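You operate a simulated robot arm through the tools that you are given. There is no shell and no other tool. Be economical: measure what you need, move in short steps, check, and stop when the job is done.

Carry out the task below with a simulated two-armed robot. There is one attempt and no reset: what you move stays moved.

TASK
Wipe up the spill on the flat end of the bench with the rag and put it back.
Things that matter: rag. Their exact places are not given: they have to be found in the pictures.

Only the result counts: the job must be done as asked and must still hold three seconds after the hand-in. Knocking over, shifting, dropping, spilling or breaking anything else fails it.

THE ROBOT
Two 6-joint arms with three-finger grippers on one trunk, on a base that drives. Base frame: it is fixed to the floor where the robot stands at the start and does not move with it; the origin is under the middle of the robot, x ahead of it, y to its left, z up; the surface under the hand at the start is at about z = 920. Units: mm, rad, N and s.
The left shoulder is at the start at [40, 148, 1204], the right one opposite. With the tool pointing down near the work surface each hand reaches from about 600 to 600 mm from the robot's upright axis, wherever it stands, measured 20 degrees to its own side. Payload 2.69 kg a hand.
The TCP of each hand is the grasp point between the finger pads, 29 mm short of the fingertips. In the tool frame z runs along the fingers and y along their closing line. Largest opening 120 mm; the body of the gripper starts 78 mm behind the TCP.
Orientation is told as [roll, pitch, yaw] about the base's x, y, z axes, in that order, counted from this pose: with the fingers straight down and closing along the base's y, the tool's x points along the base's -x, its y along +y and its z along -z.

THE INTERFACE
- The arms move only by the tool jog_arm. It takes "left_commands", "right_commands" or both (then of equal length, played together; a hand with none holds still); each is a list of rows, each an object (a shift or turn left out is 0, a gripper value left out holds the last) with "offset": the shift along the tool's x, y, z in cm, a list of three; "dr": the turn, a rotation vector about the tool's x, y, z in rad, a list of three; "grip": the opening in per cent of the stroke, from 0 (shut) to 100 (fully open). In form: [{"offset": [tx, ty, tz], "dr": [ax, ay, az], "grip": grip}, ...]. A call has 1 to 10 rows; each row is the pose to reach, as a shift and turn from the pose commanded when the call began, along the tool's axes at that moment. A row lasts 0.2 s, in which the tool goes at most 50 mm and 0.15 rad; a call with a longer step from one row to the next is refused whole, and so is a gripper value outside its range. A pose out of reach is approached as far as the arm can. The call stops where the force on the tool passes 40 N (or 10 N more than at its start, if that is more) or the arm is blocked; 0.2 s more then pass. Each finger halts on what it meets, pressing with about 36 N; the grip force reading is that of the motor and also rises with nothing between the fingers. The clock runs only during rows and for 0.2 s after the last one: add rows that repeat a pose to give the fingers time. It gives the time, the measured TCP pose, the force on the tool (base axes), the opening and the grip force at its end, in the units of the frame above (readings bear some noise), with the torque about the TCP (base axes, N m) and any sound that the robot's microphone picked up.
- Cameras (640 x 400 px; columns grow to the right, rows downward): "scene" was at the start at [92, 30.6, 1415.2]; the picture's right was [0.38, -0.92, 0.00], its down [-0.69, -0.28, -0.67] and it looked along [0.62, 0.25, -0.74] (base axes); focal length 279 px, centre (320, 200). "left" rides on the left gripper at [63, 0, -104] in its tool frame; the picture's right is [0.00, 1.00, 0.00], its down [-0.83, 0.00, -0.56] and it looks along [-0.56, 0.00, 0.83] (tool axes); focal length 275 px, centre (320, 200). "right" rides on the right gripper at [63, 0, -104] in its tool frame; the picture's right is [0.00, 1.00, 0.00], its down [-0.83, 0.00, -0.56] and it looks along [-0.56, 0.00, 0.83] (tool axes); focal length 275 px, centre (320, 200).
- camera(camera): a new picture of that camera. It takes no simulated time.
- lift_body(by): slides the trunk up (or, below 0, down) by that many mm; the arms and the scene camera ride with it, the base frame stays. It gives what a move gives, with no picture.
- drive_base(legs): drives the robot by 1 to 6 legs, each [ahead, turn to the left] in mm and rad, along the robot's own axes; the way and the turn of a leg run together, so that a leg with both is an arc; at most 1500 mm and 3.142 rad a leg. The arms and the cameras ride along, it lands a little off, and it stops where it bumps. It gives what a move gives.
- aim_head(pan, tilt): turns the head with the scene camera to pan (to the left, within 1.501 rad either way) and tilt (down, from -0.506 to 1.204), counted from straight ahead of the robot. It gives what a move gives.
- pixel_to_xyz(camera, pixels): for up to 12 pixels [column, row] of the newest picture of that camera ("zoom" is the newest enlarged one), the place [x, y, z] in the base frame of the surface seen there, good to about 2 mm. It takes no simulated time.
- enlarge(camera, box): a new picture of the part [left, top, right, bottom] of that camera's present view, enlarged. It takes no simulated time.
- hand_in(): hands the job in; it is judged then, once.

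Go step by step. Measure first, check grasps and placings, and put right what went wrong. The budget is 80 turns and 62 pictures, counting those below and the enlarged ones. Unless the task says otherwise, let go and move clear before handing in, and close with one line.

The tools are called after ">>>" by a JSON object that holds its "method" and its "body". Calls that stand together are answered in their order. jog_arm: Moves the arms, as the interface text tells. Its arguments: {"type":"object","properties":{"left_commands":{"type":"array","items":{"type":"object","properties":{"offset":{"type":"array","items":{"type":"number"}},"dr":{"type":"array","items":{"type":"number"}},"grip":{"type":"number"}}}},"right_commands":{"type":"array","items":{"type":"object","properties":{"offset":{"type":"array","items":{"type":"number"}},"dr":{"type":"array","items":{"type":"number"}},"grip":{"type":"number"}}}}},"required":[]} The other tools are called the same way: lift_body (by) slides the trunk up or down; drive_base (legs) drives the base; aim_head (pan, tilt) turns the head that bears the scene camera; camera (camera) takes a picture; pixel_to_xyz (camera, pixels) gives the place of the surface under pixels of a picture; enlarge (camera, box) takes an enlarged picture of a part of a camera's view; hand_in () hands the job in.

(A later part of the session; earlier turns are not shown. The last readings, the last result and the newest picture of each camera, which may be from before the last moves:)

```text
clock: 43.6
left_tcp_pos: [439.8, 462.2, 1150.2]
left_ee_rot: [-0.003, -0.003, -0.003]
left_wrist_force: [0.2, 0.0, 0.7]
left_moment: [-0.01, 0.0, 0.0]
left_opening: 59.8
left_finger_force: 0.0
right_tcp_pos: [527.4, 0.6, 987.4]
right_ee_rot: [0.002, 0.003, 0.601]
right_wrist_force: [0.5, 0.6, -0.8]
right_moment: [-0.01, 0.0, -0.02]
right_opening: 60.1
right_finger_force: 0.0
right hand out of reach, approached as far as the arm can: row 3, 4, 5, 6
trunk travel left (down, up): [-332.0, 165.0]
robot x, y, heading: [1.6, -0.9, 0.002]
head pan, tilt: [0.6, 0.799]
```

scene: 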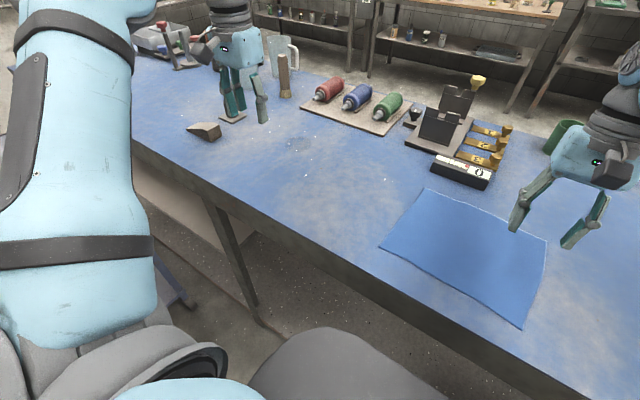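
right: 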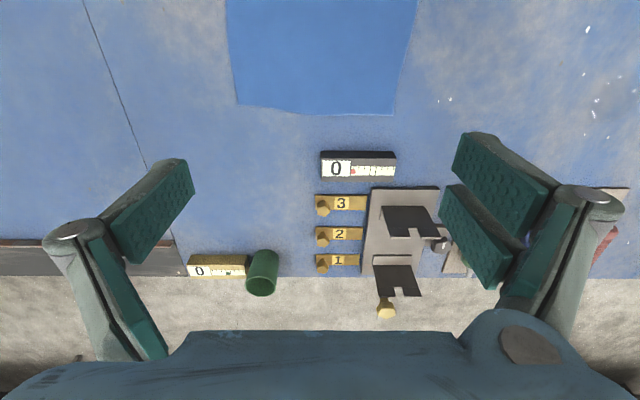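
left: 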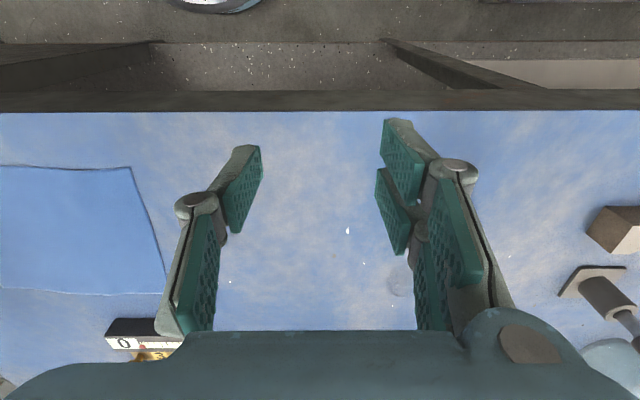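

The upright right tool lives on a circular arc that happens to pass (528,0), about 45 mm inside the rag's far edge, which is a good pinch place. I'll turn the tool so it closes along x, then look.

>>> {"method": "jog_arm", "body": {"right_commands": [{"offset": [0, 0, 0], "dr": [0, 0, -0.14]}, {"offset": [0, 0, 0], "dr": [0, 0, -0.28]}, {"offset": [0, 0, 0], "dr": [0, 0, -0.42]}, {"offset": [0, 0, 0], "dr": [0, 0, -0.56]}, {"offset": [0, 0, 0], "dr": [0, 0, -0.7]}, {"offset": [0, 0, 0], "dr": [0, 0, -0.84]}, {"offset": [0, 0, 0], "dr": [0, 0, -0.97]}, {"offset": [0, 0, 0], "dr": [0, 0, -0.97]}]}}

>>> {"method": "aim_head", "body": {"pan": 0.1, "tilt": 1.0}}

>>> {"method": "camera", "body": {"camera": "scene"}}

>>> {"method": "camera", "body": {"camera": "right"}}

```text
clock: 45.4
left_tcp_pos: [440.0, 462.4, 1150.0]
left_ee_rot: [-0.004, -0.002, -0.002]
left_wrist_force: [-0.2, -0.2, -0.5]
left_moment: [0.0, 0.0, 0.0]
left_opening: 60.1
left_finger_force: 0.1
right_tcp_pos: [527.4, 1.3, 986.4]
right_ee_rot: [0.005, -0.002, 1.571]
right_wrist_force: [-0.5, 0.3, 0.6]
right_moment: [0.0, -0.01, -0.02]
right_opening: 60.1
right_finger_force: 0.1
trunk travel left (down, up): [-332.0, 165.0]
robot x, y, heading: [-4.8, -1.5, -0.004]
head pan, tilt: [0.6, 0.799]
```

```text
clock: 46.3
left_tcp_pos: [440.2, 461.9, 1150.0]
left_ee_rot: [-0.003, -0.001, -0.001]
left_wrist_force: [0.4, -0.2, -0.3]
left_moment: [0.02, 0.02, 0.01]
left_opening: 60.1
left_finger_force: 0.0
right_tcp_pos: [528.4, 0.7, 987.0]
right_ee_rot: [0.006, -0.001, 1.57]
right_wrist_force: [0.7, -0.3, 0.4]
right_moment: [-0.03, -0.02, 0.0]
right_opening: 60.1
right_finger_force: 0.1
trunk travel left (down, up): [-332.0, 165.0]
robot x, y, heading: [-1.3, -0.3, -0.003]
head pan, tilt: [0.099, 1.0]
```

```text
36 pictures are left
```

scene: 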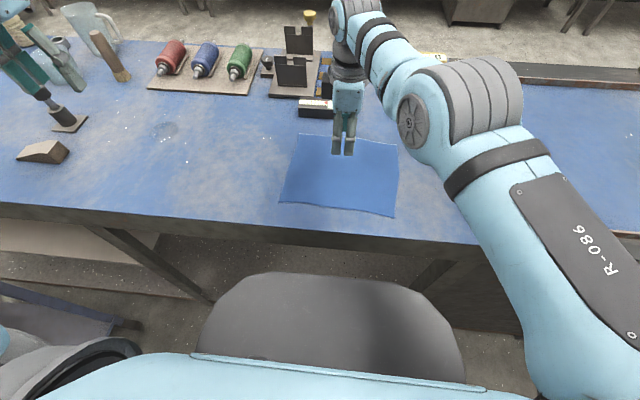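

```text
35 pictures are left
```

right: 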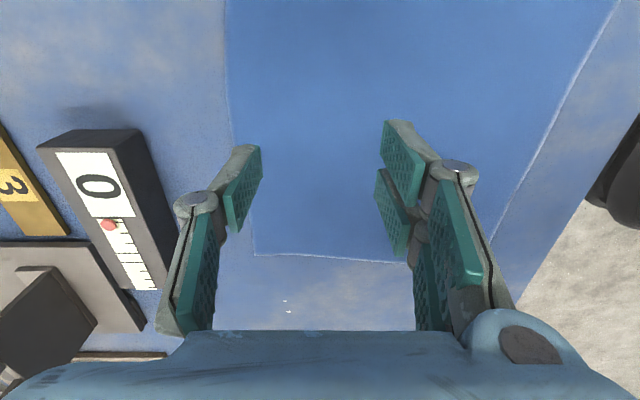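

The fingers straddle the rag strip, with the left finger inside the far edge at right-image (230,200). I descend gently to the cloth.

>>> {"method": "jog_arm", "body": {"right_commands": [{"offset": [0, 0, 1]}, {"offset": [0, 0, 2]}, {"offset": [0, 0, 3]}, {"offset": [0, 0, 3.4]}, {"offset": [0, 0, 3.7]}, {"offset": [0, 0, 3.9]}, {"offset": [0, 0, 3.9]}]}}

```text
clock: 47.9
left_tcp_pos: [439.6, 462.4, 1149.2]
left_ee_rot: [-0.004, -0.004, -0.002]
left_wrist_force: [0.3, -0.6, -0.4]
left_moment: [0.01, 0.0, -0.01]
left_opening: 60.1
left_finger_force: 0.1
right_tcp_pos: [527.9, 0.2, 949.5]
right_ee_rot: [0.003, -0.001, 1.572]
right_wrist_force: [-0.9, 0.1, 1.7]
right_moment: [0.02, -0.12, 0.01]
right_opening: 60.0
right_finger_force: 0.1
trunk travel left (down, up): [-332.0, 165.0]
robot x, y, heading: [0.5, -0.1, 0.0]
head pan, tilt: [0.099, 1.0]
```

Contact is just starting, with 1.7 N at TCP z=949.5. I press slightly more and close.

>>> {"method": "jog_arm", "body": {"right_commands": [{"offset": [0, 0, 0.15]}, {"offset": [0, 0, 0.15], "grip": 30}, {"offset": [0, 0, 0.15], "grip": 15}, {"offset": [0, 0, 0.15], "grip": 0}, {"offset": [0, 0, 0.1], "grip": 0}, {"offset": [0, 0, 0], "grip": 0}, {"offset": [0, 0, 0], "grip": 0}]}}

>>> {"method": "enlarge", "body": {"camera": "scene", "box": [240, 80, 440, 230]}}

>>> {"method": "camera", "body": {"camera": "right"}}

```text
clock: 49.5
left_tcp_pos: [435.4, 460.7, 1151.9]
left_ee_rot: [-0.004, -0.006, -0.001]
left_wrist_force: [-0.2, -0.4, 0.1]
left_moment: [-0.01, 0.0, -0.02]
left_opening: 60.2
left_finger_force: 0.1
right_tcp_pos: [526.0, 1.8, 951.2]
right_ee_rot: [-0.002, 0.001, 1.57]
right_wrist_force: [-2.1, 0.7, 23.4]
right_moment: [-0.15, 0.04, -0.04]
right_opening: 3.8
right_finger_force: 32.7
trunk travel left (down, up): [-332.0, 165.0]
robot x, y, heading: [2.2, -0.0, 0.003]
head pan, tilt: [0.099, 1.0]
```

```text
2.67 times, centred on (340, 155) of scene
```

zoom: 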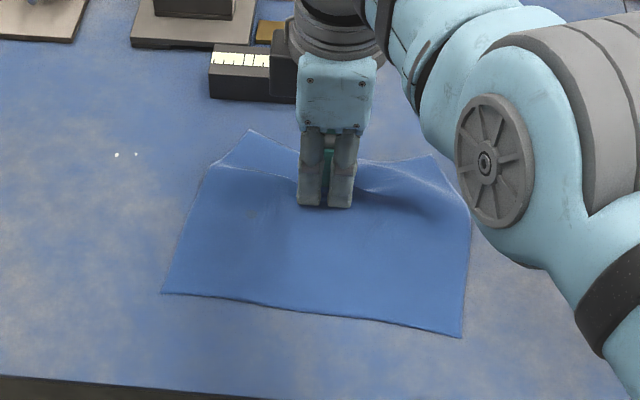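

```text
33 pictures are left
```

right: 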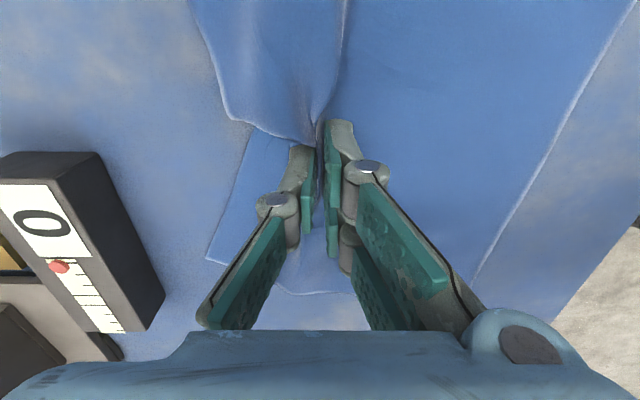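

The rag is pinched: the opening reads 3.8 mm and the fold shows at right-image (318,130). I lift it with the trunk and check.

>>> {"method": "lift_body", "body": {"by": 160}}

>>> {"method": "camera", "body": {"camera": "scene"}}

```text
clock: 51.3
left_tcp_pos: [440.0, 461.6, 1309.8]
left_ee_rot: [-0.004, -0.002, -0.002]
left_wrist_force: [0.3, 0.5, -0.3]
left_moment: [-0.03, -0.02, 0.03]
left_opening: 59.9
left_finger_force: 0.0
right_tcp_pos: [528.3, 1.2, 1108.8]
right_ee_rot: [0.004, 0.0, 1.571]
right_wrist_force: [-0.6, 0.9, 0.1]
right_moment: [-0.01, 0.06, 0.01]
right_opening: 3.1
right_finger_force: 30.9
trunk travel left (down, up): [-492.0, 5.0]
robot x, y, heading: [1.6, -1.9, 0.002]
head pan, tilt: [0.099, 1.0]
```

```text
32 pictures are left
```

scene: 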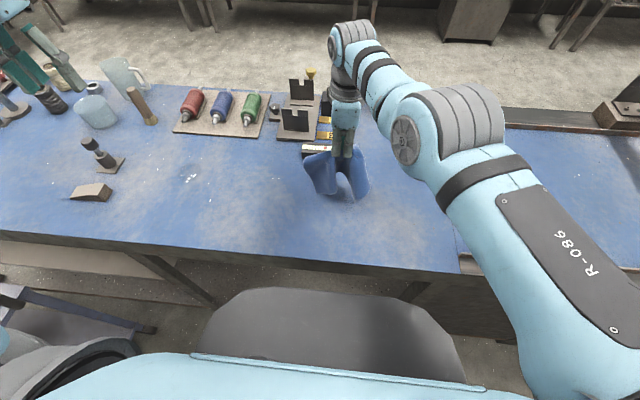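

The rag hangs in the right hand. I raise it 5 cm more and turn left 1.0 rad.

>>> {"method": "jog_arm", "body": {"right_commands": [{"offset": [0, 0, -2]}, {"offset": [0, 0, -4]}, {"offset": [0, 0, -6]}, {"offset": [0, 0, -6]}]}}

>>> {"method": "drive_base", "body": {"legs": [[0, 0.5], [0, 0.5]]}}

>>> {"method": "aim_head", "body": {"pan": -0.4, "tilt": 0.9}}

>>> {"method": "camera", "body": {"camera": "scene"}}

```text
clock: 52.3
left_tcp_pos: [441.0, 461.5, 1310.0]
left_ee_rot: [-0.004, -0.001, -0.002]
left_wrist_force: [-0.1, 0.4, -0.2]
left_moment: [-0.02, -0.01, 0.01]
left_opening: 60.2
left_finger_force: 0.0
right_tcp_pos: [529.0, 0.5, 1168.0]
right_ee_rot: [0.002, -0.003, 1.569]
right_wrist_force: [-0.3, 0.2, -1.2]
right_moment: [-0.02, 0.11, -0.01]
right_opening: 3.4
right_finger_force: 32.3
trunk travel left (down, up): [-492.0, 5.0]
robot x, y, heading: [3.1, 1.7, -0.002]
head pan, tilt: [0.099, 1.0]
```

```text
clock: 55.6
left_tcp_pos: [-151.9, 619.0, 1311.5]
left_ee_rot: [-0.001, -0.002, 1.002]
left_wrist_force: [0.9, -0.8, 0.1]
left_moment: [-0.02, 0.04, 0.0]
left_opening: 60.1
left_finger_force: 0.1
right_tcp_pos: [284.7, 446.2, 1169.2]
right_ee_rot: [0.002, 0.0, 2.574]
right_wrist_force: [-0.2, -0.5, -1.0]
right_moment: [0.01, -0.03, -0.02]
right_opening: 3.3
right_finger_force: 33.6
trunk travel left (down, up): [-492.0, 5.0]
robot x, y, heading: [-0.2, -1.2, 1.001]
head pan, tilt: [0.099, 1.0]
```

```text
clock: 56.5
left_tcp_pos: [-154.4, 619.6, 1310.7]
left_ee_rot: [-0.004, -0.003, 1.003]
left_wrist_force: [-0.9, 0.6, -0.6]
left_moment: [0.02, 0.02, 0.0]
left_opening: 60.1
left_finger_force: 0.0
right_tcp_pos: [283.3, 445.2, 1169.6]
right_ee_rot: [0.002, -0.002, 2.575]
right_wrist_force: [-0.7, -2.4, -0.1]
right_moment: [-0.06, 0.03, -0.02]
right_opening: 3.7
right_finger_force: 33.8
trunk travel left (down, up): [-492.0, 5.0]
robot x, y, heading: [-1.5, 2.4, 1.002]
head pan, tilt: [-0.4, 0.901]
```

```text
31 pictures are left
```

scene: 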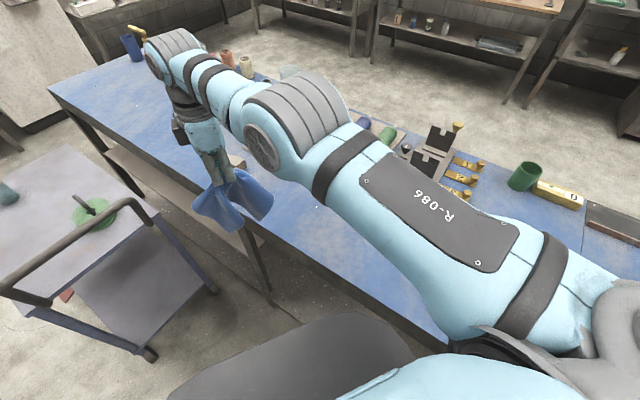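

Turned to heading 1.0 with the rag still held. The cart stands ahead-left, so I check its clearance before the 95 mm drive.

>>> {"method": "pixel_to_xyz", "body": {"camera": "scene", "pixels": [[110, 208], [30, 295], [150, 355], [60, 320], [145, 225], [270, 290], [245, 250], [290, 330], [215, 225]]}}

```text
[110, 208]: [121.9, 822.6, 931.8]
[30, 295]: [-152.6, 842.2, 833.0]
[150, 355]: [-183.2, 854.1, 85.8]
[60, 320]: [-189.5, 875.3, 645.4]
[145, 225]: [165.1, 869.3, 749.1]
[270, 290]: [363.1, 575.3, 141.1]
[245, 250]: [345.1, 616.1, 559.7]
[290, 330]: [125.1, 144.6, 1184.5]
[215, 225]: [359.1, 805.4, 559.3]
```

The cart is over 800 mm away in y, so it is clear. I drive ahead 95 mm and then swing the right hand along its arc to above the spill.

>>> {"method": "drive_base", "body": {"legs": [[95, 0]]}}

>>> {"method": "jog_arm", "body": {"right_commands": [{"offset": [4, -1.8, 0]}, {"offset": [8, -3.1, 0]}, {"offset": [12, -3.9, 0]}, {"offset": [16, -4.4, 0]}, {"offset": [20, -4.5, 0]}, {"offset": [23.6, -4.2, 0]}, {"offset": [23.6, -4.2, 0]}]}}

>>> {"method": "camera", "body": {"camera": "scene"}}

>>> {"method": "camera", "body": {"camera": "right"}}

```text
clock: 57.6
left_tcp_pos: [-108.4, 692.2, 1314.7]
left_ee_rot: [-0.009, -0.014, 1.001]
left_wrist_force: [-0.1, 1.1, 0.1]
left_moment: [-0.15, -0.02, 0.01]
left_opening: 59.9
left_finger_force: 0.0
right_tcp_pos: [329.5, 527.5, 1176.1]
right_ee_rot: [-0.01, 0.0, 2.573]
right_wrist_force: [-1.5, -6.6, 3.1]
right_moment: [0.25, 0.04, -0.05]
right_opening: 2.4
right_finger_force: 31.9
trunk travel left (down, up): [-492.0, 5.0]
robot x, y, heading: [49.4, 81.3, 1.001]
head pan, tilt: [-0.4, 0.901]
```

```text
clock: 59.2
left_tcp_pos: [-107.9, 690.0, 1315.8]
left_ee_rot: [-0.007, -0.012, 1.001]
left_wrist_force: [-0.4, 0.2, 0.2]
left_moment: [0.01, 0.0, 0.02]
left_opening: 59.6
left_finger_force: 0.1
right_tcp_pos: [554.2, 439.3, 1176.4]
right_ee_rot: [-0.006, 0.0, 2.573]
right_wrist_force: [-1.0, -0.9, -0.4]
right_moment: [-0.02, 0.03, -0.01]
right_opening: 3.4
right_finger_force: 33.7
right hand out of reach, approached as far as the arm can: row 6, 7
trunk travel left (down, up): [-492.0, 5.0]
robot x, y, heading: [51.6, 82.5, 1.003]
head pan, tilt: [-0.4, 0.901]
```

```text
30 pictures are left
```

scene: 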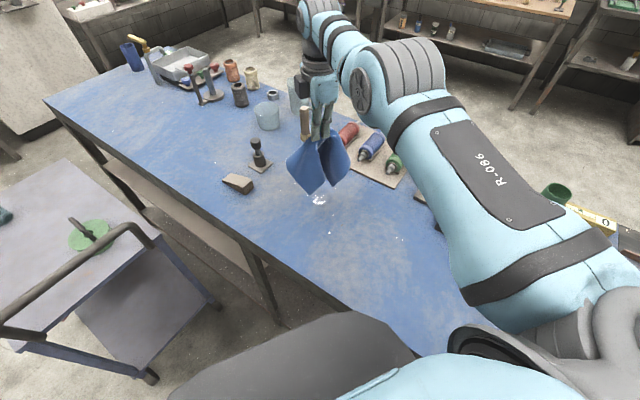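

```text
29 pictures are left
```

right: 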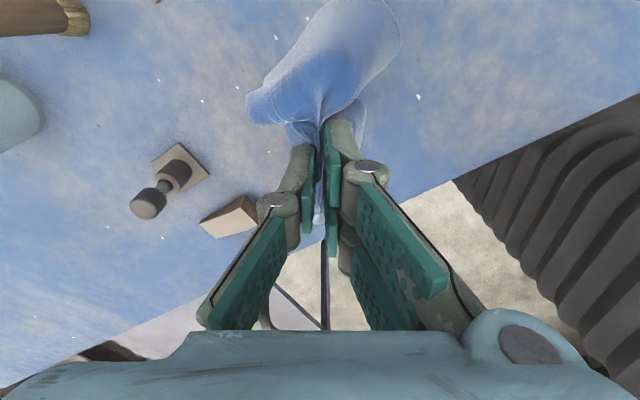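

The hand is at (554,439), right over the spill. I lower the trunk by 160 so the rag settles on it.

>>> {"method": "lift_body", "body": {"by": -160}}

>>> {"method": "jog_arm", "body": {"right_commands": [{"offset": [0, 0, 1]}, {"offset": [0, 0, 2]}, {"offset": [0, 0, 3]}, {"offset": [0, 0, 4]}, {"offset": [0, 0, 5]}, {"offset": [0, 0, 5.8]}]}}

>>> {"method": "camera", "body": {"camera": "scene"}}

```text
clock: 61.1
left_tcp_pos: [-105.9, 692.3, 1155.2]
left_ee_rot: [-0.008, -0.012, 1.0]
left_wrist_force: [-0.8, 0.2, 0.4]
left_moment: [-0.03, 0.03, -0.02]
left_opening: 60.0
left_finger_force: 0.1
right_tcp_pos: [554.1, 440.9, 1015.3]
right_ee_rot: [-0.004, -0.001, 2.577]
right_wrist_force: [-0.7, -0.7, -0.7]
right_moment: [-0.03, 0.04, 0.03]
right_opening: 3.0
right_finger_force: 33.9
trunk travel left (down, up): [-332.0, 165.0]
robot x, y, heading: [53.2, 81.0, 1.001]
head pan, tilt: [-0.4, 0.901]
```

```text
clock: 62.5
left_tcp_pos: [-105.4, 693.2, 1154.5]
left_ee_rot: [-0.007, -0.012, 1.002]
left_wrist_force: [0.5, 0.0, 0.7]
left_moment: [0.01, 0.0, -0.02]
left_opening: 60.3
left_finger_force: 0.0
right_tcp_pos: [554.8, 440.4, 957.1]
right_ee_rot: [-0.006, 0.001, 2.574]
right_wrist_force: [-3.6, -1.9, 6.3]
right_moment: [-0.06, 0.1, -0.08]
right_opening: 2.0
right_finger_force: 32.1
trunk travel left (down, up): [-332.0, 165.0]
robot x, y, heading: [54.8, 81.8, 0.999]
head pan, tilt: [-0.4, 0.901]
```

```text
28 pictures are left
```

scene: 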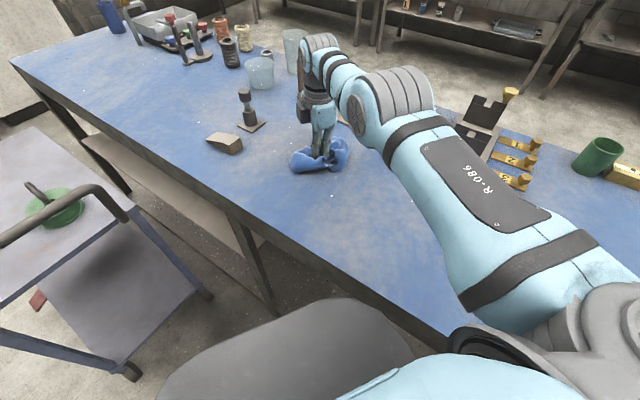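

The rag presses on the spill at about 6 N. Now the wiping strokes: sideways along the arc, and fore and aft by tilting slightly.

>>> {"method": "jog_arm", "body": {"right_commands": [{"offset": [2, 0, 0.2]}, {"offset": [4, 0.2, 0.2]}, {"offset": [1, 0, 0.2]}, {"offset": [-2, 0, 0.2]}, {"offset": [-4, 0, 0.2]}, {"offset": [-4, -1.5, 0.2], "dr": [0.075, 0, 0]}, {"offset": [-1, -1.5, 0.2], "dr": [0.075, 0, 0]}, {"offset": [3, -1.5, 0.2], "dr": [0.075, 0, 0]}, {"offset": [3, -3, 0.2], "dr": [0.15, 0, 0]}, {"offset": [0, -3, 0.2], "dr": [0.15, 0, 0]}]}}

>>> {"method": "camera", "body": {"camera": "scene"}}

```text
clock: 64.7
left_tcp_pos: [-107.5, 693.7, 1153.4]
left_ee_rot: [-0.01, -0.012, 1.003]
left_wrist_force: [-0.8, -0.4, 0.4]
left_moment: [-0.01, -0.04, 0.01]
left_opening: 60.1
left_finger_force: 0.1
right_tcp_pos: [570.5, 469.4, 955.1]
right_ee_rot: [-0.152, 0.001, 2.575]
right_wrist_force: [-0.4, -0.8, -0.7]
right_moment: [-0.05, -0.04, -0.01]
right_opening: 3.4
right_finger_force: 33.0
trunk travel left (down, up): [-332.0, 165.0]
robot x, y, heading: [50.7, 79.4, 1.006]
head pan, tilt: [-0.4, 0.901]
```

```text
27 pictures are left
```

scene: 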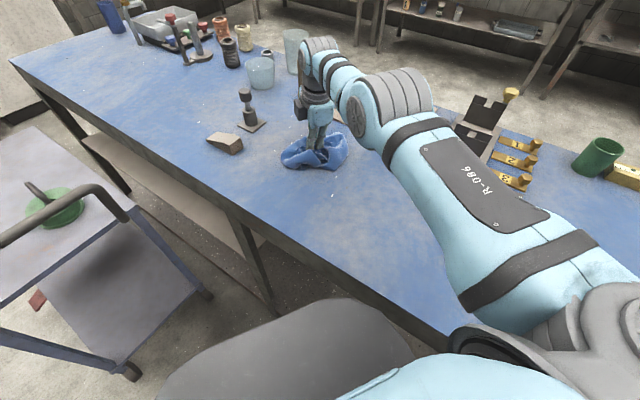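

The force fell to about zero, so I press 4 mm deeper and wipe back across.

>>> {"method": "jog_arm", "body": {"right_commands": [{"offset": [0, 0.06, 0.4]}, {"offset": [-3, 0.06, 0.4]}, {"offset": [0, 0.06, 0.4]}, {"offset": [2, 0.06, 0.4]}, {"offset": [2, 1.5, 0.2], "dr": [-0.075, 0, 0]}, {"offset": [-1.5, 1.5, 0.2], "dr": [-0.075, 0, 0]}, {"offset": [-4, 1.5, 0.2], "dr": [-0.075, 0, 0]}, {"offset": [-4, 3, -0.05], "dr": [-0.15, 0, 0]}, {"offset": [-1, 3, -0.05], "dr": [-0.15, 0, 0]}, {"offset": [3, 3, -0.05], "dr": [-0.15, 0, 0]}]}}

```text
clock: 66.9
left_tcp_pos: [-105.7, 692.4, 1154.4]
left_ee_rot: [-0.006, -0.012, 1.001]
left_wrist_force: [0.6, 0.1, -0.2]
left_moment: [0.01, -0.01, 0.0]
left_opening: 60.1
left_finger_force: 0.0
right_tcp_pos: [580.6, 423.7, 951.8]
right_ee_rot: [-0.006, -0.001, 2.574]
right_wrist_force: [0.7, 1.3, 1.3]
right_moment: [0.02, 0.01, -0.03]
right_opening: 2.4
right_finger_force: 32.2
trunk travel left (down, up): [-332.0, 165.0]
robot x, y, heading: [51.0, 79.3, 1.005]
head pan, tilt: [-0.4, 0.901]
```

Now the near side, with the opposite tilt and a little more pressure.

>>> {"method": "jog_arm", "body": {"right_commands": [{"offset": [0, 0, 0.2]}, {"offset": [-3, 0, 0.2]}, {"offset": [-6, 0, 0.2]}, {"offset": [-6, 1.5, 0.2], "dr": [-0.075, 0, 0]}, {"offset": [-3, 1.5, 0.2], "dr": [-0.075, 0, 0]}, {"offset": [0.5, 1.5, 0.2], "dr": [-0.075, 0, 0]}, {"offset": [0, 3, 0.2], "dr": [-0.15, 0, 0]}, {"offset": [-3, 3, 0.2], "dr": [-0.15, 0, 0]}, {"offset": [-6, 3, 0.2], "dr": [-0.15, 0, 0]}, {"offset": [-3, 1.5, 0.2], "dr": [-0.075, 0, 0]}]}}

>>> {"method": "camera", "body": {"camera": "scene"}}

>>> {"method": "jog_arm", "body": {"right_commands": [{"offset": [0, 0, -2]}, {"offset": [0, 0, -5]}, {"offset": [0, 0, -9]}, {"offset": [0, 0, -13]}, {"offset": [0, 0, -17]}, {"offset": [0, 0, -17]}]}}

>>> {"method": "camera", "body": {"camera": "scene"}}

>>> {"method": "enlarge", "body": {"camera": "scene", "box": [220, 90, 420, 220]}}

```text
clock: 69.1
left_tcp_pos: [-106.4, 692.0, 1154.2]
left_ee_rot: [-0.007, -0.012, 1.001]
left_wrist_force: [0.0, -0.5, 0.0]
left_moment: [0.04, -0.02, -0.03]
left_opening: 60.0
left_finger_force: 0.1
right_tcp_pos: [546.4, 427.4, 948.7]
right_ee_rot: [0.07, -0.002, 2.574]
right_wrist_force: [-0.6, -0.3, 2.6]
right_moment: [-0.01, -0.05, 0.01]
right_opening: 3.4
right_finger_force: 33.4
right hand out of reach, approached as far as the arm can: row 7
trunk travel left (down, up): [-332.0, 165.0]
robot x, y, heading: [49.5, 80.3, 1.006]
head pan, tilt: [-0.4, 0.901]
```

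```text
26 pictures are left
```

scene: 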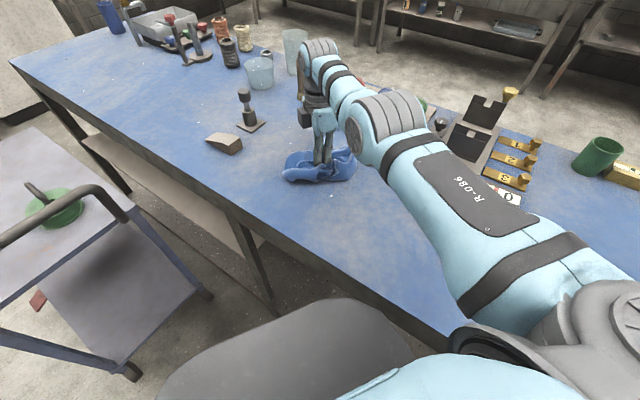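

```text
clock: 70.5
left_tcp_pos: [-106.6, 693.4, 1153.8]
left_ee_rot: [-0.007, -0.013, 0.999]
left_wrist_force: [-0.1, -0.6, -0.4]
left_moment: [0.04, 0.02, -0.02]
left_opening: 60.2
left_finger_force: 0.1
right_tcp_pos: [538.6, 417.6, 1111.8]
right_ee_rot: [0.071, -0.003, 2.576]
right_wrist_force: [-0.5, -1.1, -0.1]
right_moment: [-0.03, 0.05, 0.0]
right_opening: 3.1
right_finger_force: 32.6
right hand out of reach, approached as far as the arm can: row 3, 4, 5, 6
trunk travel left (down, up): [-332.0, 165.0]
robot x, y, heading: [53.0, 83.3, 1.006]
head pan, tilt: [-0.4, 0.901]
```

```text
25 pictures are left
```

scene: 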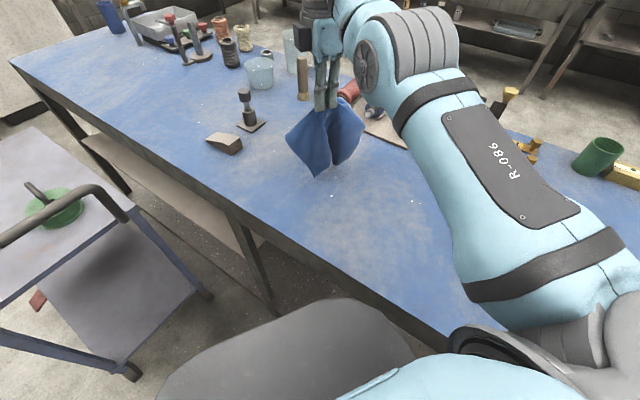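

```text
3.08 times, centred on (320, 155) of scene
```

zoom: 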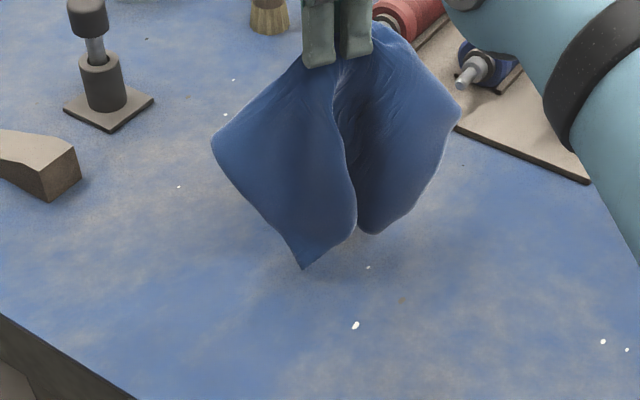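

The spill's place is hidden behind the rag. I raise the trunk for a clear view.

>>> {"method": "lift_body", "body": {"by": 160}}

>>> {"method": "enlarge", "body": {"camera": "scene", "box": [220, 100, 420, 250]}}

>>> {"method": "pixel_to_xyz", "body": {"camera": "zoom", "pixels": [[320, 200], [320, 300], [260, 280]]}}

>>> {"method": "camera", "body": {"camera": "right"}}

```text
clock: 72.3
left_tcp_pos: [-105.6, 692.8, 1314.8]
left_ee_rot: [-0.009, -0.013, 0.999]
left_wrist_force: [-0.5, -0.3, -0.3]
left_moment: [0.01, 0.0, -0.02]
left_opening: 60.2
left_finger_force: 0.0
right_tcp_pos: [537.7, 417.3, 1272.9]
right_ee_rot: [0.07, -0.002, 2.574]
right_wrist_force: [0.1, 1.0, -0.1]
right_moment: [-0.16, 0.09, 0.04]
right_opening: 2.4
right_finger_force: 30.7
trunk travel left (down, up): [-492.0, 5.0]
robot x, y, heading: [51.1, 79.1, 1.007]
head pan, tilt: [-0.4, 0.901]
```

```text
2.67 times, centred on (320, 175) of scene
```

zoom: 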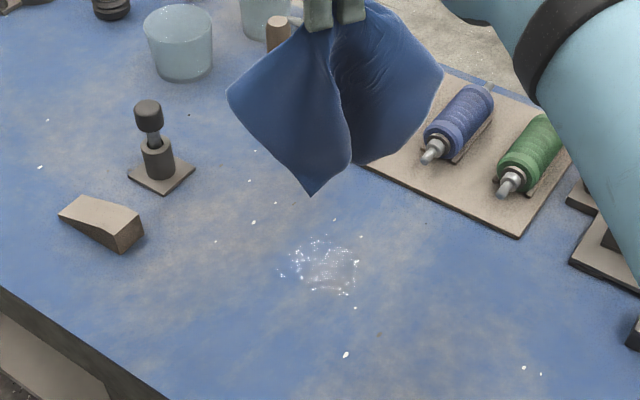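

```text
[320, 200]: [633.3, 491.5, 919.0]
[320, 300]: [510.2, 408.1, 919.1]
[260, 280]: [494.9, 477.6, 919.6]
```

```text
22 pictures are left
```

right: 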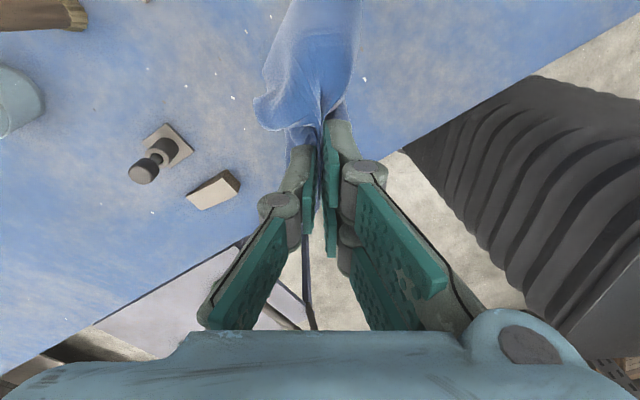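

The glossy patch is still visible at zoom (325,268), so I measure its extent.

>>> {"method": "pixel_to_xyz", "body": {"camera": "zoom", "pixels": [[325, 268], [282, 272], [362, 265], [320, 240], [330, 297], [347, 355]]}}

>>> {"method": "enlarge", "body": {"camera": "scene", "box": [290, 175, 370, 225]}}

```text
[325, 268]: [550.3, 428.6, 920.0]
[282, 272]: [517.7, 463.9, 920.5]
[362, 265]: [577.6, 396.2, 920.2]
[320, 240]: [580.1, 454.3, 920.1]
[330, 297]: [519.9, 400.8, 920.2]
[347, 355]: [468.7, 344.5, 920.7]
```

```text
8.00 times, centred on (330, 200) of scene
```

zoom: 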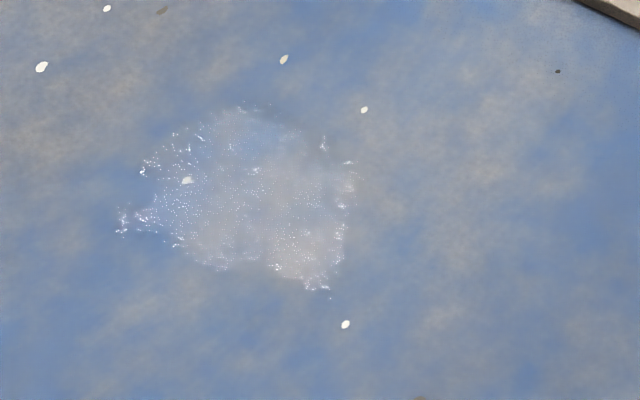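

The patch is centred at about (549,429) with a 40 mm radius. It looks thinner at its left side but is not gone, so I go back down and wipe harder.

>>> {"method": "lift_body", "body": {"by": -160}}

>>> {"method": "jog_arm", "body": {"right_commands": [{"offset": [0, -0.5, 3], "dr": [0.03, 0, 0]}, {"offset": [0, -1, 6], "dr": [0.07, 0, 0]}, {"offset": [0, -1, 9], "dr": [0.07, 0, 0]}, {"offset": [0, -1, 12], "dr": [0.07, 0, 0]}, {"offset": [0, -1, 14.5], "dr": [0.07, 0, 0]}, {"offset": [0, -1, 15.5], "dr": [0.07, 0, 0]}, {"offset": [0, -1, 16.2], "dr": [0.07, 0, 0]}]}}

```text
clock: 74.1
left_tcp_pos: [-107.4, 693.0, 1154.4]
left_ee_rot: [-0.006, -0.011, 1.001]
left_wrist_force: [-0.2, 0.6, -0.5]
left_moment: [0.01, 0.01, -0.02]
left_opening: 59.9
left_finger_force: 0.1
right_tcp_pos: [537.6, 417.5, 1112.9]
right_ee_rot: [0.069, -0.002, 2.575]
right_wrist_force: [-1.3, -0.8, 0.5]
right_moment: [0.19, -0.12, -0.01]
right_opening: 2.6
right_finger_force: 32.3
trunk travel left (down, up): [-332.0, 165.0]
robot x, y, heading: [52.6, 80.1, 1.004]
head pan, tilt: [-0.4, 0.901]
```

```text
clock: 75.7
left_tcp_pos: [-108.0, 691.4, 1154.9]
left_ee_rot: [-0.008, -0.015, 1.0]
left_wrist_force: [0.1, 0.1, 0.4]
left_moment: [0.03, 0.04, 0.01]
left_opening: 59.9
left_finger_force: 0.0
right_tcp_pos: [535.3, 414.3, 953.8]
right_ee_rot: [-0.009, 0.001, 2.574]
right_wrist_force: [3.8, 0.7, 20.2]
right_moment: [-0.02, -0.25, 0.0]
right_opening: 3.0
right_finger_force: 32.4
right hand out of reach, approached as far as the arm can: row 1, 2, 3, 4, 5
trunk travel left (down, up): [-332.0, 165.0]
robot x, y, heading: [54.0, 80.8, 0.999]
head pan, tilt: [-0.4, 0.901]
```

It presses at 20 N now. I do full-length strokes over the patch.

>>> {"method": "jog_arm", "body": {"right_commands": [{"offset": [3, 0, 0]}, {"offset": [-1, 0, 0]}, {"offset": [-3.5, -0.5, 0], "dr": [0.02, 0, 0]}, {"offset": [-3.5, -2, 0], "dr": [0.1, 0, 0]}, {"offset": [0.4, -2, 0], "dr": [0.1, 0, 0]}, {"offset": [4.3, -2, 0], "dr": [0.1, 0, 0]}, {"offset": [4.3, -3.5, 0], "dr": [0.17, 0, 0]}, {"offset": [0.4, -3.5, 0], "dr": [0.17, 0, 0]}, {"offset": [-3.5, -3.5, 0], "dr": [0.17, 0, 0]}, {"offset": [-3.5, -5, 0], "dr": [0.25, 0, 0]}]}}

```text
clock: 77.9
left_tcp_pos: [-110.6, 688.7, 1156.0]
left_ee_rot: [-0.007, -0.015, 1.002]
left_wrist_force: [0.7, 0.0, -0.4]
left_moment: [0.02, -0.01, 0.0]
left_opening: 59.9
left_finger_force: 0.1
right_tcp_pos: [529.3, 474.5, 953.0]
right_ee_rot: [-0.255, -0.002, 2.575]
right_wrist_force: [-3.9, -1.4, 19.6]
right_moment: [-0.07, 0.33, 0.07]
right_opening: 3.0
right_finger_force: 33.8
trunk travel left (down, up): [-332.0, 165.0]
robot x, y, heading: [54.1, 78.6, 1.005]
head pan, tilt: [-0.4, 0.901]
```

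>>> {"method": "jog_arm", "body": {"right_commands": [{"offset": [3.9, 0, 0]}, {"offset": [7.8, 0, 0]}, {"offset": [7.8, 1.45, -0.34], "dr": [-0.08, 0, 0]}, {"offset": [3.9, 1.45, -0.34], "dr": [-0.08, 0, 0]}, {"offset": [0, 1.45, -0.34], "dr": [-0.08, 0, 0]}, {"offset": [0, 2.9, -0.7], "dr": [-0.15, 0, 0]}, {"offset": [3.9, 2.9, -0.7], "dr": [-0.15, 0, 0]}, {"offset": [7.8, 2.9, -0.7], "dr": [-0.15, 0, 0]}, {"offset": [5, 4.36, -1.06], "dr": [-0.22, 0, 0]}, {"offset": [1, 4.36, -1.06], "dr": [-0.22, 0, 0]}]}}

>>> {"method": "jog_arm", "body": {"right_commands": [{"offset": [0, 0, -2]}, {"offset": [0, 0, -5]}, {"offset": [0, 0, -9]}, {"offset": [0, 0, -13]}, {"offset": [0, 0, -17]}, {"offset": [0, 0, -17]}]}}

>>> {"method": "lift_body", "body": {"by": 160}}

>>> {"method": "enlarge", "body": {"camera": "scene", "box": [290, 175, 370, 225]}}

```text
clock: 80.1
left_tcp_pos: [-111.0, 689.4, 1155.2]
left_ee_rot: [-0.007, -0.016, 1.003]
left_wrist_force: [-0.8, 1.0, 0.6]
left_moment: [0.02, -0.02, 0.04]
left_opening: 60.2
left_finger_force: 0.0
right_tcp_pos: [514.4, 431.1, 951.6]
right_ee_rot: [-0.031, 0.001, 2.574]
right_wrist_force: [6.7, -7.5, 28.8]
right_moment: [-0.17, -0.14, 0.01]
right_opening: 3.0
right_finger_force: 32.5
trunk travel left (down, up): [-332.0, 165.0]
robot x, y, heading: [54.4, 83.0, 1.002]
head pan, tilt: [-0.4, 0.901]
```

```text
clock: 81.5
left_tcp_pos: [-107.8, 692.8, 1154.7]
left_ee_rot: [-0.008, -0.014, 0.998]
left_wrist_force: [0.4, -0.2, -0.5]
left_moment: [0.0, 0.01, 0.01]
left_opening: 60.2
left_finger_force: 0.0
right_tcp_pos: [524.6, 446.3, 1123.4]
right_ee_rot: [-0.03, -0.001, 2.574]
right_wrist_force: [-0.4, 1.3, 0.8]
right_moment: [-0.1, 0.07, -0.02]
right_opening: 2.5
right_finger_force: 30.0
right hand out of reach, approached as far as the arm can: row 2, 3, 4, 5, 6
trunk travel left (down, up): [-332.0, 165.0]
robot x, y, heading: [49.3, 81.9, 1.001]
head pan, tilt: [-0.4, 0.901]
```

```text
clock: 83.3
left_tcp_pos: [-107.4, 691.1, 1316.0]
left_ee_rot: [-0.006, -0.013, 0.999]
left_wrist_force: [0.1, -0.3, -0.3]
left_moment: [-0.03, -0.01, 0.0]
left_opening: 60.0
left_finger_force: 0.1
right_tcp_pos: [524.6, 445.9, 1282.6]
right_ee_rot: [-0.031, 0.001, 2.574]
right_wrist_force: [0.0, 0.8, -0.9]
right_moment: [-0.18, 0.09, -0.02]
right_opening: 2.4
right_finger_force: 29.9
trunk travel left (down, up): [-492.0, 5.0]
robot x, y, heading: [53.9, 83.8, 1.003]
head pan, tilt: [-0.4, 0.901]
```

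```text
8.00 times, centred on (330, 200) of scene
```

zoom: 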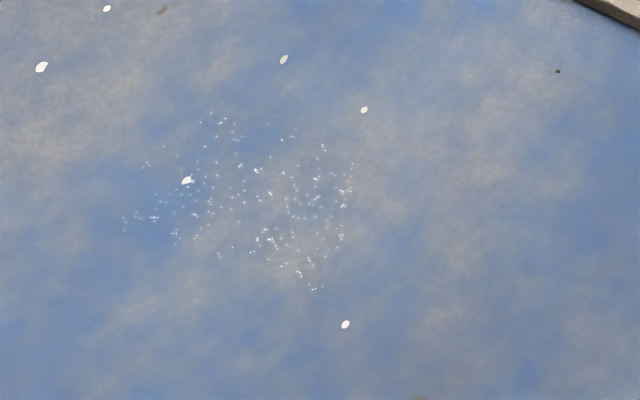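

Nearly gone; only fine droplets remain. One more full pressed pass.

>>> {"method": "lift_body", "body": {"by": -160}}

>>> {"method": "jog_arm", "body": {"right_commands": [{"offset": [1, 0, 4]}, {"offset": [2, 0, 8]}, {"offset": [2, 0, 12]}, {"offset": [2, 0, 15]}, {"offset": [2, 0, 16.3]}, {"offset": [2, 0, 17]}]}}

```text
clock: 85.2
left_tcp_pos: [-106.2, 692.4, 1155.6]
left_ee_rot: [-0.006, -0.012, 0.999]
left_wrist_force: [0.0, 0.1, 0.1]
left_moment: [0.0, 0.0, -0.02]
left_opening: 60.3
left_finger_force: 0.1
right_tcp_pos: [526.1, 444.0, 1121.0]
right_ee_rot: [-0.029, -0.001, 2.574]
right_wrist_force: [0.7, 0.4, 0.5]
right_moment: [-0.29, 0.19, 0.01]
right_opening: 2.7
right_finger_force: 30.3
trunk travel left (down, up): [-332.0, 165.0]
robot x, y, heading: [51.5, 79.1, 1.002]
head pan, tilt: [-0.4, 0.901]
```

```text
clock: 86.6
left_tcp_pos: [-107.9, 691.6, 1155.4]
left_ee_rot: [-0.007, -0.014, 0.999]
left_wrist_force: [0.1, 0.0, -0.3]
left_moment: [0.02, 0.01, 0.01]
left_opening: 59.7
left_finger_force: 0.1
right_tcp_pos: [543.7, 438.4, 953.9]
right_ee_rot: [-0.031, 0.001, 2.575]
right_wrist_force: [0.4, -0.5, 10.7]
right_moment: [0.0, -0.05, -0.04]
right_opening: 2.3
right_finger_force: 31.3
right hand out of reach, approached as far as the arm can: row 1
trunk travel left (down, up): [-332.0, 165.0]
robot x, y, heading: [55.3, 80.4, 1.006]
head pan, tilt: [-0.4, 0.901]
```

>>> {"method": "jog_arm", "body": {"right_commands": [{"offset": [4.5, 0, 0.2]}, {"offset": [0.9, 0, 0.2]}, {"offset": [-3, 0, 0.2]}, {"offset": [-3, 2, 0.2], "dr": [-0.1, 0, 0]}, {"offset": [0.9, 2, 0.2], "dr": [-0.1, 0, 0]}, {"offset": [4.5, 2, 0.2], "dr": [-0.1, 0, 0]}, {"offset": [3, 3.7, 0.2], "dr": [-0.18, 0, 0]}, {"offset": [-1, 3.7, 0.2], "dr": [-0.18, 0, 0]}, {"offset": [-3, 2, 0.2], "dr": [-0.1, 0, 0]}, {"offset": [-3, -1.5, 0.2], "dr": [0.04, 0, 0]}]}}

>>> {"method": "jog_arm", "body": {"right_commands": [{"offset": [3.9, 0, 0]}, {"offset": [7.5, 0, 0]}, {"offset": [7.5, -2, 0.1], "dr": [0.1, 0, 0]}, {"offset": [3.9, -2, 0.1], "dr": [0.1, 0, 0]}, {"offset": [0, -2, 0.1], "dr": [0.1, 0, 0]}, {"offset": [1, -3.5, 0.1], "dr": [0.17, 0, 0]}, {"offset": [5, -3.5, 0.1], "dr": [0.17, 0, 0]}, {"offset": [5, -1, 0.1], "dr": [0.05, 0, 0]}, {"offset": [1, -1, 0.1], "dr": [0.05, 0, 0]}, {"offset": [5, 1, 0.1], "dr": [-0.05, 0, 0]}]}}

>>> {"method": "jog_arm", "body": {"right_commands": [{"offset": [0, 0, -2]}, {"offset": [0, 0, -5]}, {"offset": [0, 0, -9]}, {"offset": [0, 0, -13]}, {"offset": [0, 0, -17]}, {"offset": [0, 0, -17]}]}}

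>>> {"method": "lift_body", "body": {"by": 160}}

>>> {"method": "enlarge", "body": {"camera": "scene", "box": [290, 175, 370, 225]}}

```text
clock: 88.8
left_tcp_pos: [-106.1, 692.9, 1154.3]
left_ee_rot: [-0.008, -0.012, 1.002]
left_wrist_force: [0.2, -0.9, 0.1]
left_moment: [0.02, 0.02, -0.02]
left_opening: 59.8
left_finger_force: 0.0
right_tcp_pos: [526.9, 467.7, 949.8]
right_ee_rot: [-0.07, -0.002, 2.576]
right_wrist_force: [-0.1, -0.5, 2.0]
right_moment: [-0.01, 0.03, -0.02]
right_opening: 2.0
right_finger_force: 29.7
trunk travel left (down, up): [-332.0, 165.0]
robot x, y, heading: [52.8, 81.8, 1.006]
head pan, tilt: [-0.4, 0.901]
```

```text
clock: 91.0
left_tcp_pos: [-106.1, 691.0, 1156.2]
left_ee_rot: [-0.006, -0.012, 1.002]
left_wrist_force: [0.2, -0.4, 0.5]
left_moment: [0.08, 0.04, -0.01]
left_opening: 59.9
left_finger_force: 0.2
right_tcp_pos: [564.4, 431.9, 949.4]
right_ee_rot: [-0.02, -0.001, 2.574]
right_wrist_force: [-0.6, -0.1, 4.5]
right_moment: [0.13, 0.0, 0.03]
right_opening: 2.5
right_finger_force: 32.3
trunk travel left (down, up): [-332.0, 165.0]
robot x, y, heading: [50.9, 80.4, 1.001]
head pan, tilt: [-0.4, 0.901]
```

```text
clock: 92.4
left_tcp_pos: [-105.9, 692.8, 1154.8]
left_ee_rot: [-0.008, -0.013, 0.998]
left_wrist_force: [0.7, 0.1, -0.6]
left_moment: [0.02, 0.01, -0.01]
left_opening: 60.1
left_finger_force: 0.0
right_tcp_pos: [559.3, 422.1, 1117.4]
right_ee_rot: [-0.019, -0.002, 2.574]
right_wrist_force: [-0.1, 0.0, 1.5]
right_moment: [-0.14, 0.13, -0.02]
right_opening: 2.2
right_finger_force: 30.0
right hand out of reach, approached as far as the arm can: row 5, 6
trunk travel left (down, up): [-332.0, 165.0]
robot x, y, heading: [53.9, 82.7, 1.004]
head pan, tilt: [-0.4, 0.901]
```

```text
clock: 94.2
left_tcp_pos: [-106.2, 692.2, 1313.8]
left_ee_rot: [-0.006, -0.012, 1.002]
left_wrist_force: [-0.4, 0.3, -0.5]
left_moment: [-0.02, 0.01, 0.0]
left_opening: 60.3
left_finger_force: 0.0
right_tcp_pos: [557.8, 422.0, 1278.4]
right_ee_rot: [-0.019, 0.0, 2.574]
right_wrist_force: [-0.2, -0.2, -0.5]
right_moment: [-0.05, 0.02, -0.04]
right_opening: 2.1
right_finger_force: 30.0
trunk travel left (down, up): [-492.0, 5.0]
robot x, y, heading: [52.8, 80.2, 1.004]
head pan, tilt: [-0.4, 0.901]
```

```text
8.00 times, centred on (330, 200) of scene
```

zoom: 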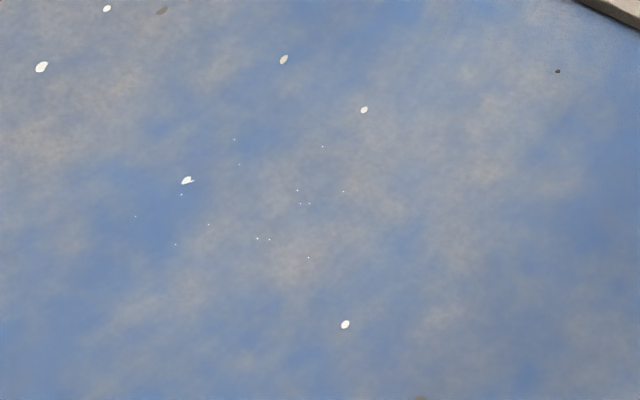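

Only a dozen tiny dots are left. One last pass to finish them.

>>> {"method": "lift_body", "body": {"by": -160}}

>>> {"method": "jog_arm", "body": {"right_commands": [{"offset": [-0.5, 0, 4]}, {"offset": [-0.5, 0, 8]}, {"offset": [-0.5, 0, 12]}, {"offset": [-0.5, 0, 15]}, {"offset": [-0.5, 0, 16.2]}, {"offset": [-0.5, 0, 16.6]}]}}

>>> {"method": "jog_arm", "body": {"right_commands": [{"offset": [3.5, 0, 0.2]}, {"offset": [-1, 0, 0.2]}, {"offset": [-4, 0, 0.2]}, {"offset": [-4, 2, 0.2], "dr": [-0.1, 0, 0]}, {"offset": [0, 2, 0.2], "dr": [-0.1, 0, 0]}, {"offset": [3.5, 2, 0.2], "dr": [-0.1, 0, 0]}, {"offset": [3, 3.5, 0.2], "dr": [-0.17, 0, 0]}, {"offset": [-1, 3.5, 0.2], "dr": [-0.17, 0, 0]}, {"offset": [-4, 2, 0.2], "dr": [-0.1, 0, 0]}, {"offset": [-4, -1.5, 0.2], "dr": [0.04, 0, 0]}]}}

>>> {"method": "jog_arm", "body": {"right_commands": [{"offset": [3.9, 0, 0]}, {"offset": [7.5, 0, 0]}, {"offset": [7.5, -2, 0.1], "dr": [0.1, 0, 0]}, {"offset": [3.9, -2, 0.1], "dr": [0.1, 0, 0]}, {"offset": [0, -2, 0.1], "dr": [0.1, 0, 0]}, {"offset": [1, -3.5, 0.1], "dr": [0.17, 0, 0]}, {"offset": [5, -3.5, 0.1], "dr": [0.17, 0, 0]}, {"offset": [5, -1, 0.1], "dr": [0.05, 0, 0]}, {"offset": [1, -1, 0.1], "dr": [0.05, 0, 0]}, {"offset": [5, 1, 0.1], "dr": [-0.05, 0, 0]}]}}

>>> {"method": "jog_arm", "body": {"right_commands": [{"offset": [0, 0, -2]}, {"offset": [0, 0, -5]}, {"offset": [0, 0, -9]}, {"offset": [0, 0, -13]}, {"offset": [0, 0, -17]}, {"offset": [0, 0, -17]}]}}

>>> {"method": "lift_body", "body": {"by": 160}}

>>> {"method": "enlarge", "body": {"camera": "scene", "box": [280, 165, 380, 228]}}

```text
clock: 96.0
left_tcp_pos: [-106.3, 692.0, 1152.9]
left_ee_rot: [-0.007, -0.011, 1.0]
left_wrist_force: [-0.2, -0.4, -0.3]
left_moment: [-0.01, 0.01, -0.01]
left_opening: 60.0
left_finger_force: 0.0
right_tcp_pos: [558.2, 421.9, 1116.6]
right_ee_rot: [-0.021, -0.001, 2.573]
right_wrist_force: [1.1, 2.1, -2.0]
right_moment: [-0.06, 0.09, -0.04]
right_opening: 2.3
right_finger_force: 30.0
trunk travel left (down, up): [-332.0, 165.0]
robot x, y, heading: [54.1, 78.4, 1.004]
head pan, tilt: [-0.4, 0.901]
```

```text
clock: 97.4
left_tcp_pos: [-108.6, 691.4, 1154.4]
left_ee_rot: [-0.008, -0.014, 1.003]
left_wrist_force: [-0.3, -0.1, 0.3]
left_moment: [0.01, -0.02, -0.02]
left_opening: 60.0
left_finger_force: 0.1
right_tcp_pos: [553.3, 428.1, 954.1]
right_ee_rot: [-0.025, 0.001, 2.574]
right_wrist_force: [-2.3, 1.4, 18.1]
right_moment: [0.07, -0.01, 0.0]
right_opening: 2.6
right_finger_force: 32.1
right hand out of reach, approached as far as the arm can: row 1
trunk travel left (down, up): [-332.0, 165.0]
robot x, y, heading: [48.3, 79.0, 0.999]
head pan, tilt: [-0.4, 0.901]
```

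```text
clock: 98.5
left_tcp_pos: [-111.5, 690.9, 1155.4]
left_ee_rot: [-0.008, -0.014, 1.003]
left_wrist_force: [0.5, -0.3, -0.1]
left_moment: [0.03, 0.02, -0.02]
left_opening: 60.1
left_finger_force: 0.0
right_tcp_pos: [515.7, 430.9, 951.1]
right_ee_rot: [0.072, -0.009, 2.583]
right_wrist_force: [-5.6, 4.2, 16.1]
right_moment: [0.11, 0.04, -0.02]
right_opening: 2.7
right_finger_force: 31.6
trunk travel left (down, up): [-332.0, 165.0]
robot x, y, heading: [50.4, 80.6, 1.009]
head pan, tilt: [-0.4, 0.901]
stopped in row 5 (right hand): the force on the tool passed its limit at 41 N (the readings are from after the stop); the commanded pose is now the measured one
```

```text
clock: 99.7
left_tcp_pos: [-110.3, 692.4, 1153.6]
left_ee_rot: [-0.01, -0.015, 1.002]
left_wrist_force: [-0.4, 0.2, -0.8]
left_moment: [-0.04, 0.04, 0.0]
left_opening: 60.1
left_finger_force: 0.0
right_tcp_pos: [554.5, 431.0, 951.5]
right_ee_rot: [-0.033, 0.0, 2.577]
right_wrist_force: [1.3, -6.7, 18.2]
right_moment: [-0.25, -0.08, -0.06]
right_opening: 2.6
right_finger_force: 31.8
trunk travel left (down, up): [-332.0, 165.0]
robot x, y, heading: [53.4, 79.9, 0.999]
head pan, tilt: [-0.4, 0.901]
stopped in row 5 (right hand): the force on the tool passed its limit at 41 N (the readings are from after the stop); the commanded pose is now the measured one
```

```text
clock: 101.0
left_tcp_pos: [-108.2, 692.2, 1154.3]
left_ee_rot: [-0.008, -0.014, 1.003]
left_wrist_force: [-0.1, -0.3, -0.4]
left_moment: [0.02, 0.02, -0.05]
left_opening: 60.1
left_finger_force: 0.0
right_tcp_pos: [553.3, 428.2, 1119.3]
right_ee_rot: [-0.031, -0.004, 2.579]
right_wrist_force: [0.2, 0.6, -0.8]
right_moment: [-0.16, 0.12, 0.01]
right_opening: 2.9
right_finger_force: 29.8
right hand out of reach, approached as far as the arm can: row 4
trunk travel left (down, up): [-332.0, 165.0]
robot x, y, heading: [55.5, 79.1, 1.001]
head pan, tilt: [-0.4, 0.901]
```

```text
clock: 102.9
left_tcp_pos: [-107.0, 690.6, 1315.1]
left_ee_rot: [-0.008, -0.013, 1.003]
left_wrist_force: [-0.2, -0.2, -0.6]
left_moment: [-0.01, 0.0, 0.03]
left_opening: 60.4
left_finger_force: 0.0
right_tcp_pos: [554.1, 427.9, 1280.5]
right_ee_rot: [-0.029, -0.004, 2.578]
right_wrist_force: [-0.3, -0.4, -0.1]
right_moment: [-0.17, 0.15, -0.07]
right_opening: 2.2
right_finger_force: 30.3
trunk travel left (down, up): [-492.0, 5.0]
robot x, y, heading: [51.8, 80.4, 1.001]
head pan, tilt: [-0.4, 0.901]
```

```text
6.35 times, centred on (330, 196) of scene
```

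zoom: 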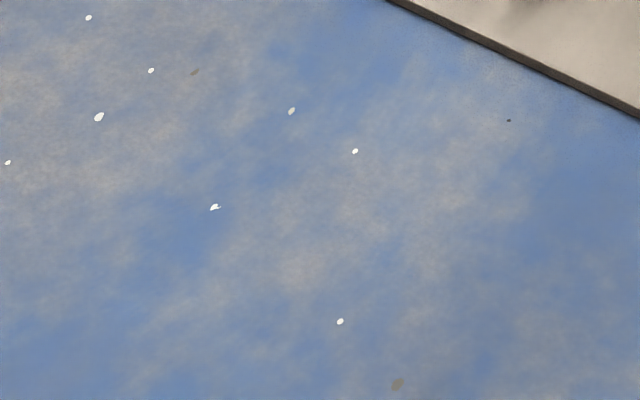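

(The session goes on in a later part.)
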